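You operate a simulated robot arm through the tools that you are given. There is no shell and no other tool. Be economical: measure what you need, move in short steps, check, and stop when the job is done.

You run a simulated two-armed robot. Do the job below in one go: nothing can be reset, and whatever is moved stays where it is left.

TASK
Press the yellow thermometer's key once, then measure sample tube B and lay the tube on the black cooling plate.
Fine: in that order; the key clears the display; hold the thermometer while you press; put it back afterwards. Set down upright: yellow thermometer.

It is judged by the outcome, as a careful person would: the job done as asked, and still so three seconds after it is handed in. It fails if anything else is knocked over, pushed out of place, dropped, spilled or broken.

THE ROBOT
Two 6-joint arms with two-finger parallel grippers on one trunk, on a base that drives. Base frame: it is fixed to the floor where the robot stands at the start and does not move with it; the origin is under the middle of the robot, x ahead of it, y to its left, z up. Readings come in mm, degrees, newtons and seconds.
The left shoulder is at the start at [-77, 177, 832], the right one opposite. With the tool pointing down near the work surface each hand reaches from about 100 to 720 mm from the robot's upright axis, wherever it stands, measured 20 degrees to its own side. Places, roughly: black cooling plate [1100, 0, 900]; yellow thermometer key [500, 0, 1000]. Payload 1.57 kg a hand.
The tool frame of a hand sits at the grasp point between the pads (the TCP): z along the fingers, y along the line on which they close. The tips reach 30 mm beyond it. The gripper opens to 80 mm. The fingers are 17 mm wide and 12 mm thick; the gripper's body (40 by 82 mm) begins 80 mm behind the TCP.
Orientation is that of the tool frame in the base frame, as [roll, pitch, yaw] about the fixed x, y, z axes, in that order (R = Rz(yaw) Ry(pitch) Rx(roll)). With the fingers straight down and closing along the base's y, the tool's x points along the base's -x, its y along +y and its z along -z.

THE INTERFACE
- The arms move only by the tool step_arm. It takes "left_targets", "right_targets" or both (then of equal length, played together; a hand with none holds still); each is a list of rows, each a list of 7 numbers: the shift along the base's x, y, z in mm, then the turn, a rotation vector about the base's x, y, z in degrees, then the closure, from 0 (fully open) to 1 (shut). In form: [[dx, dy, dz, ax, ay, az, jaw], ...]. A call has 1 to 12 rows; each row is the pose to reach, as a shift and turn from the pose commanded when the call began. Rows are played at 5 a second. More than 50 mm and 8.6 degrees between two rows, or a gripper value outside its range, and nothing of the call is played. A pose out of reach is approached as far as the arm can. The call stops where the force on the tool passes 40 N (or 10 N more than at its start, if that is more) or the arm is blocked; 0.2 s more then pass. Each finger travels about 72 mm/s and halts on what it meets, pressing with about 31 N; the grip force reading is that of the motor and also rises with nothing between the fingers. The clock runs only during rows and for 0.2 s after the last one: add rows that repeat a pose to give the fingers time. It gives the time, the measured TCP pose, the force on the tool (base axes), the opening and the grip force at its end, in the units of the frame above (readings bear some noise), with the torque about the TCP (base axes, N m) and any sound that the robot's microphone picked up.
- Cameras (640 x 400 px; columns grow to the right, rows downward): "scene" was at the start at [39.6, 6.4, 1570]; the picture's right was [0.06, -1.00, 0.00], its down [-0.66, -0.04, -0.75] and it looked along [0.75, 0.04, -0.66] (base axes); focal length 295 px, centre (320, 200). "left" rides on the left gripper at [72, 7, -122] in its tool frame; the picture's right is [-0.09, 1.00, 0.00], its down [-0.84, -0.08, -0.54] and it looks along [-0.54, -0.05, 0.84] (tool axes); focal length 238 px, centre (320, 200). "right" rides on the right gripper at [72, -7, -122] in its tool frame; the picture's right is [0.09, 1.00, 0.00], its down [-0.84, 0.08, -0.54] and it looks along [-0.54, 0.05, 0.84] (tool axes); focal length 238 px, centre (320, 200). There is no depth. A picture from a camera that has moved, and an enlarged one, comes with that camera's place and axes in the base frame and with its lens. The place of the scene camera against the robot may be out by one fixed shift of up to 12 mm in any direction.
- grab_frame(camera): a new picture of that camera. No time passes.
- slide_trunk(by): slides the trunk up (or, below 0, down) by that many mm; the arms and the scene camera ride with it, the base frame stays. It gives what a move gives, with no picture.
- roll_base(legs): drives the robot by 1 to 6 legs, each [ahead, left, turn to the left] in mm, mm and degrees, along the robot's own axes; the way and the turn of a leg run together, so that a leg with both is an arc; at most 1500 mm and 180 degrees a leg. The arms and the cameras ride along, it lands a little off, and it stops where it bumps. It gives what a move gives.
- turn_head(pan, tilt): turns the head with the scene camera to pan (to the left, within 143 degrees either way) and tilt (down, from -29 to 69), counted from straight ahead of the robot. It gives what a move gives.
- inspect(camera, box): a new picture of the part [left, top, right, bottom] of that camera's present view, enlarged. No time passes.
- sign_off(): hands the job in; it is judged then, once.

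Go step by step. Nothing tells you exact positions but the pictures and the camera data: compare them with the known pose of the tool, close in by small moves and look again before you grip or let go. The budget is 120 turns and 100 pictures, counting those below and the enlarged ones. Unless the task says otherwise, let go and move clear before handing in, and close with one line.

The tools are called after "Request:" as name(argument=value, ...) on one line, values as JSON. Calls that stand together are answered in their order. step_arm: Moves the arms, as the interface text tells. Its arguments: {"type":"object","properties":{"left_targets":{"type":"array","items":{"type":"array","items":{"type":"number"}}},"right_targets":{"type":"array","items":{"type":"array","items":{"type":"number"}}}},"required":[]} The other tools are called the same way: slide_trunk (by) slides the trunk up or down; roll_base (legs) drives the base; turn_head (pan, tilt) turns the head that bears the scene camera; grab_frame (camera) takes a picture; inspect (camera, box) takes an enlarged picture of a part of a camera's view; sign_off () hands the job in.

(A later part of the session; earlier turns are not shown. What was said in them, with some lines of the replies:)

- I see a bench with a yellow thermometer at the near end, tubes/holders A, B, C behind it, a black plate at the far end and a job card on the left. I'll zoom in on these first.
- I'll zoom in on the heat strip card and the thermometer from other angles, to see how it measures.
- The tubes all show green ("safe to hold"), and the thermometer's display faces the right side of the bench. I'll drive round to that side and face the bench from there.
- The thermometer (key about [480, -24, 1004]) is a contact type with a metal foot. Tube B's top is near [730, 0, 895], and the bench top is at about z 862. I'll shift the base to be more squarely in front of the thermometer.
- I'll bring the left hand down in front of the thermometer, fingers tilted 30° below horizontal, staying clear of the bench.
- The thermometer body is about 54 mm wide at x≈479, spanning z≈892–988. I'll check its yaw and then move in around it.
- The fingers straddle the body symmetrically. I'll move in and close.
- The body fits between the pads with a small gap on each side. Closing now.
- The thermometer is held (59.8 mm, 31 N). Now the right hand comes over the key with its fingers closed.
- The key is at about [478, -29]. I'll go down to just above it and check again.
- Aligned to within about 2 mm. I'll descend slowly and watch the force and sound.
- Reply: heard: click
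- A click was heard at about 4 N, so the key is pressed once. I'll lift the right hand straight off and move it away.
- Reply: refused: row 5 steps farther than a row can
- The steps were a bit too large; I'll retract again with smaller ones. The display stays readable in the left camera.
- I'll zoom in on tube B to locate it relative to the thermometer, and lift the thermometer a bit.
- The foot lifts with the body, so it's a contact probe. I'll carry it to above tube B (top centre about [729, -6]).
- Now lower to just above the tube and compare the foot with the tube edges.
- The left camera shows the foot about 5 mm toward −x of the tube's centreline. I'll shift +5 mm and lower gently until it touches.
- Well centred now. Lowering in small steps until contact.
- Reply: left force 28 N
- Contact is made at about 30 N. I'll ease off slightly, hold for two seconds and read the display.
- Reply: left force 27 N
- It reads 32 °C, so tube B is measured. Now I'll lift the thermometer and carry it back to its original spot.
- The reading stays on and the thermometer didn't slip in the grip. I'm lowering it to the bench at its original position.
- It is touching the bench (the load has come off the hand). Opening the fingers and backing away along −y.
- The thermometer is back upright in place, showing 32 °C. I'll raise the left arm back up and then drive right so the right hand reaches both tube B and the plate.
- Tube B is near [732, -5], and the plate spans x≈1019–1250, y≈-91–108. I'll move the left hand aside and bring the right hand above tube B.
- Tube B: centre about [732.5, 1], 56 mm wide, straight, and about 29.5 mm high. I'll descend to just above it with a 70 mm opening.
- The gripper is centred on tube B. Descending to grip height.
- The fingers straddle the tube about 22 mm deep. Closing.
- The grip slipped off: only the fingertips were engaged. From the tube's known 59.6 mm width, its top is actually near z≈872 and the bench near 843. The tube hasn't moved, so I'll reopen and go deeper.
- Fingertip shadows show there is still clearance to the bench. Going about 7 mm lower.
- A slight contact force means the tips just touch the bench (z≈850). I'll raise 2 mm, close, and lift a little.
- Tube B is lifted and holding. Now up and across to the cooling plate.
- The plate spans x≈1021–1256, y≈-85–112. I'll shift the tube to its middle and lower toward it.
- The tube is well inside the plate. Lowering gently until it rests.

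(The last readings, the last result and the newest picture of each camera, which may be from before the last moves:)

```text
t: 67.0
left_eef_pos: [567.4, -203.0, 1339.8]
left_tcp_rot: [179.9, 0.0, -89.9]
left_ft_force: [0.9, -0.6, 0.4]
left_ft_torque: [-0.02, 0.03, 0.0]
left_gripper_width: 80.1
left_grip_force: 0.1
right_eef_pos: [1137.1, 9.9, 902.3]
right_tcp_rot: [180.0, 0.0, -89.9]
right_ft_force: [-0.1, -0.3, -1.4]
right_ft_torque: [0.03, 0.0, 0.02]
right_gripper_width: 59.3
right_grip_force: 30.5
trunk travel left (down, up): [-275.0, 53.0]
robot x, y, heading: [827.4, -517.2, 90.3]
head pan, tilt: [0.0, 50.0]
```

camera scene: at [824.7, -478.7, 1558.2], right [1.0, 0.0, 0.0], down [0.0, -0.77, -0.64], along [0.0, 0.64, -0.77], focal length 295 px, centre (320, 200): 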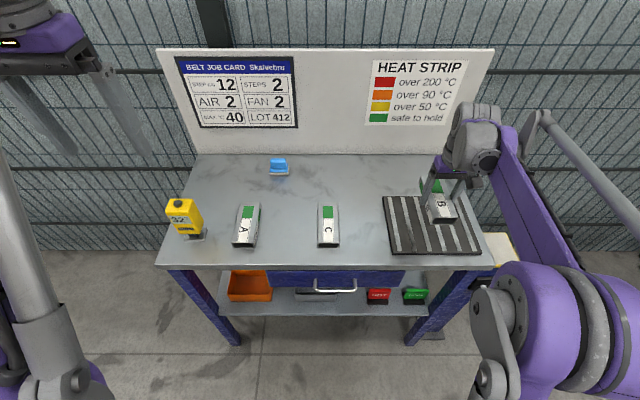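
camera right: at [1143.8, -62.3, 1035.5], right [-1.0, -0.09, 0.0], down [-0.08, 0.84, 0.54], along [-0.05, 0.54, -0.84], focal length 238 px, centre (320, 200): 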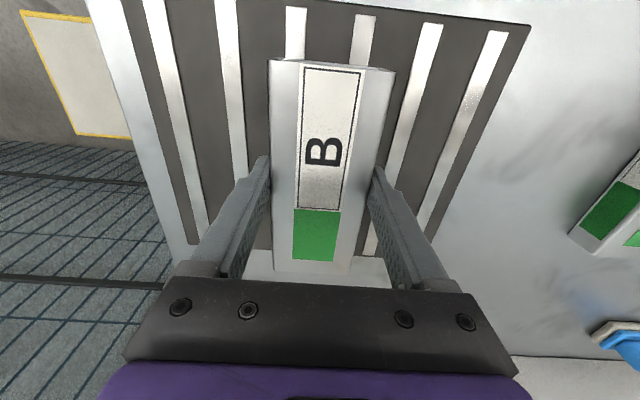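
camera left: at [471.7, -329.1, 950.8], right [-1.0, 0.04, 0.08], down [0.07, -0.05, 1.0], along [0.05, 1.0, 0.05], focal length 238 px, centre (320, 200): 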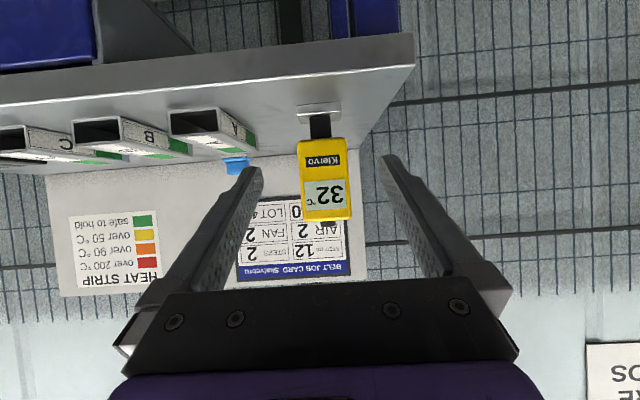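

Request:
step_arm(right_targets=[[0, 0, -1, 0, 0, 0, 1], [0, 0, -2, 0, 0, 0, 1], [0, 0, -3, 0, 0, 0, 1]])

Request:
inspect(camera="scene", box=[400, 190, 490, 260])

```text
t: 67.8
left_eef_pos: [567.6, -202.1, 1339.2]
left_tcp_rot: [-180.0, 0.0, -89.9]
left_ft_force: [0.3, -0.8, 0.0]
left_ft_torque: [-0.03, 0.01, -0.02]
left_gripper_width: 80.0
left_grip_force: 0.0
right_eef_pos: [1137.2, 10.2, 900.1]
right_tcp_rot: [180.0, 0.0, -89.9]
right_ft_force: [-0.2, 0.0, -2.1]
right_ft_torque: [-0.01, 0.0, -0.02]
right_gripper_width: 59.7
right_grip_force: 31.1
trunk travel left (down, up): [-275.0, 53.0]
robot x, y, heading: [827.4, -519.0, 89.8]
head pan, tilt: [0.0, 50.0]
```

```text
5.71 times, centred on (445, 225) of scene
camera zoom: at [824.9, -478.7, 1558.2], right [1.0, 0.0, 0.0], down [0.0, -0.77, -0.64], along [0.0, 0.64, -0.77], focal length 1688 px, centre (-394, 57)
```

zoom: 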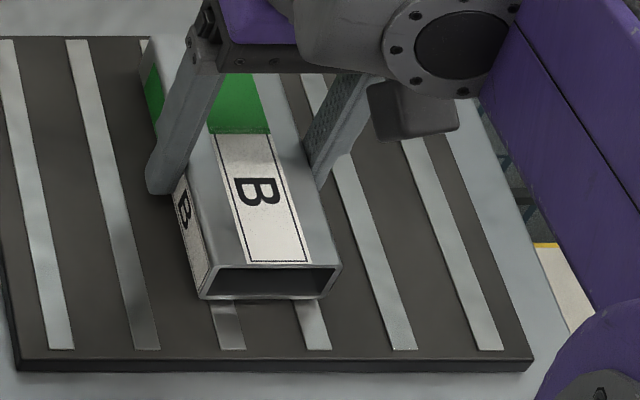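

Request:
step_arm(right_targets=[[0, 0, -1, 0, 0, 0, 1], [0, 0, -2, 0, 0, 0, 1], [0, 0, -3, 0, 0, 0, 1]])

```text
t: 68.6
left_eef_pos: [567.5, -203.2, 1339.3]
left_tcp_rot: [-180.0, -0.1, -90.0]
left_ft_force: [-0.4, -0.1, -0.4]
left_ft_torque: [-0.01, -0.01, 0.03]
left_gripper_width: 80.0
left_grip_force: 0.0
right_eef_pos: [1136.1, 9.8, 895.6]
right_tcp_rot: [-179.9, 0.0, -89.8]
right_ft_force: [0.3, 0.3, -1.9]
right_ft_torque: [-0.01, -0.01, -0.01]
right_gripper_width: 59.2
right_grip_force: 30.9
trunk travel left (down, up): [-275.0, 53.0]
robot x, y, heading: [828.0, -515.6, 90.2]
head pan, tilt: [0.0, 50.0]
```

Request:
step_arm(right_targets=[[0, 0, -1, 0, 0, 0, 1], [0, 0, -2, 0, 0, 0, 1], [0, 0, -3, 0, 0, 0, 1]])

Request:
inspect(camera="scene", box=[400, 190, 490, 260])

```text
t: 69.4
left_eef_pos: [565.8, -204.0, 1340.4]
left_tcp_rot: [-179.9, 0.1, -89.9]
left_ft_force: [0.3, 0.1, -0.3]
left_ft_torque: [0.03, 0.01, 0.02]
left_gripper_width: 80.2
left_grip_force: 0.0
right_eef_pos: [1136.2, 9.3, 895.4]
right_tcp_rot: [-179.8, 0.2, -90.0]
right_ft_force: [1.1, 3.5, 25.3]
right_ft_torque: [0.05, 0.0, 0.03]
right_gripper_width: 59.5
right_grip_force: 30.2
trunk travel left (down, up): [-275.0, 53.0]
robot x, y, heading: [829.8, -519.4, 90.2]
head pan, tilt: [0.0, 50.0]
```

```text
5.71 times, centred on (445, 225) of scene
camera zoom: at [823.7, -480.5, 1558.5], right [1.0, 0.0, 0.0], down [0.0, -0.77, -0.64], along [0.0, 0.64, -0.77], focal length 1688 px, centre (-394, 57)
```

zoom: 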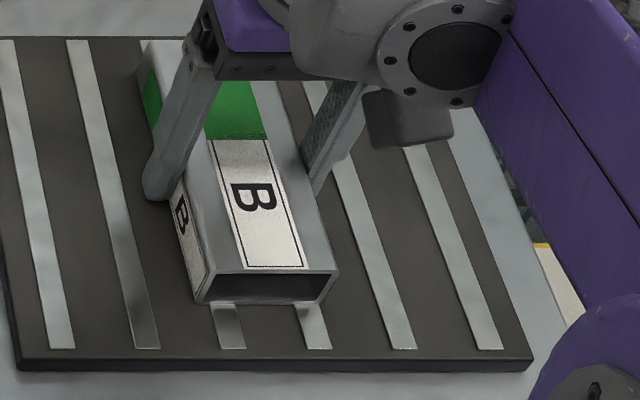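

The tube rests on the plate (25 N). I'll relieve the force, open slightly and rise straight up.

Request:
step_arm(right_targets=[[0, 0, 1.5, 0, 0, 0, 1], [0, 0, 2, 0, 0, 0, 0.25], [0, 0, 2, 0, 0, 0, 0.12], [0, 0, 2, 0, 0, 0, 0.08], [0, 0, 2, 0, 0, 0, 0.08], [0, 0, 20, 0, 0, 0, 0.08], [0, 0, 50, 0, 0, 0, 0.08], [0, 0, 90, 0, 0, 0, 0.08], [0, 0, 130, 0, 0, 0, 0.08], [0, -20, 170, 0, 0, 0, 0.08], [0, -45, 210, 0, 0, 0, 0.08], [0, -75, 245, 0, 0, 0, 0.08]])

Request:
grab_frame(camera="scene")

Request:
inspect(camera="scene", box=[370, 180, 500, 265])

```text
t: 72.0
left_eef_pos: [566.6, -202.8, 1338.4]
left_tcp_rot: [179.9, 0.0, -89.9]
left_ft_force: [-0.5, 0.1, 0.2]
left_ft_torque: [0.0, -0.01, 0.01]
left_gripper_width: 80.6
left_grip_force: 0.0
right_eef_pos: [1137.9, -66.9, 1137.9]
right_tcp_rot: [180.0, 0.1, -89.9]
right_ft_force: [0.7, -1.4, 0.5]
right_ft_torque: [0.01, -0.02, -0.01]
right_gripper_width: 73.6
right_grip_force: 0.0
trunk travel left (down, up): [-275.0, 53.0]
robot x, y, heading: [829.4, -511.1, 90.1]
head pan, tilt: [0.0, 50.0]
```

```text
28 pictures are left
camera scene: at [824.5, -480.2, 1558.2], right [1.0, 0.0, 0.0], down [0.0, -0.77, -0.64], along [0.0, 0.64, -0.77], focal length 295 px, centre (320, 200)
```

scene: 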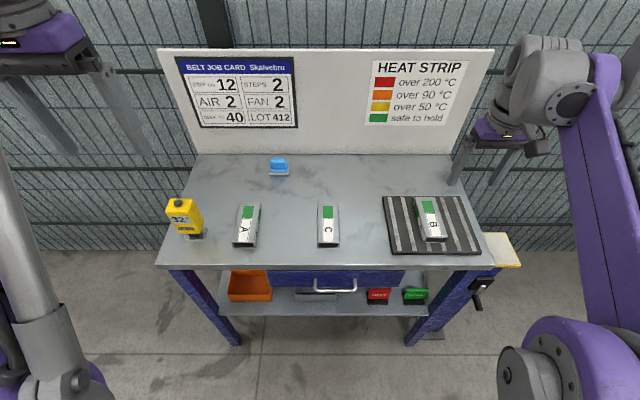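

```text
4.71 times, centred on (435, 222) of scene
camera zoom: at [824.5, -480.2, 1558.2], right [1.0, 0.0, 0.0], down [0.0, -0.77, -0.64], along [0.0, 0.64, -0.77], focal length 1390 px, centre (-221, 94)
```

zoom: 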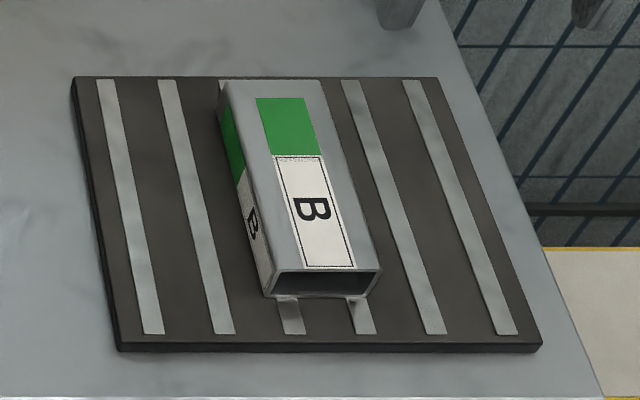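

Tube B lies flat on the black plate, the thermometer stands upright in its place showing 32 °C, nothing else has moved, and both hands are clear.

Request:
sign_off()

```text
The job is handed in.
```

I pressed the thermometer's key once (click heard), measured tube B at 32 °C and put the thermometer back upright. Tube B now lies on the black cooling plate; my first grip on it slipped off before lifting, but the tube stayed in place and the second grip held.
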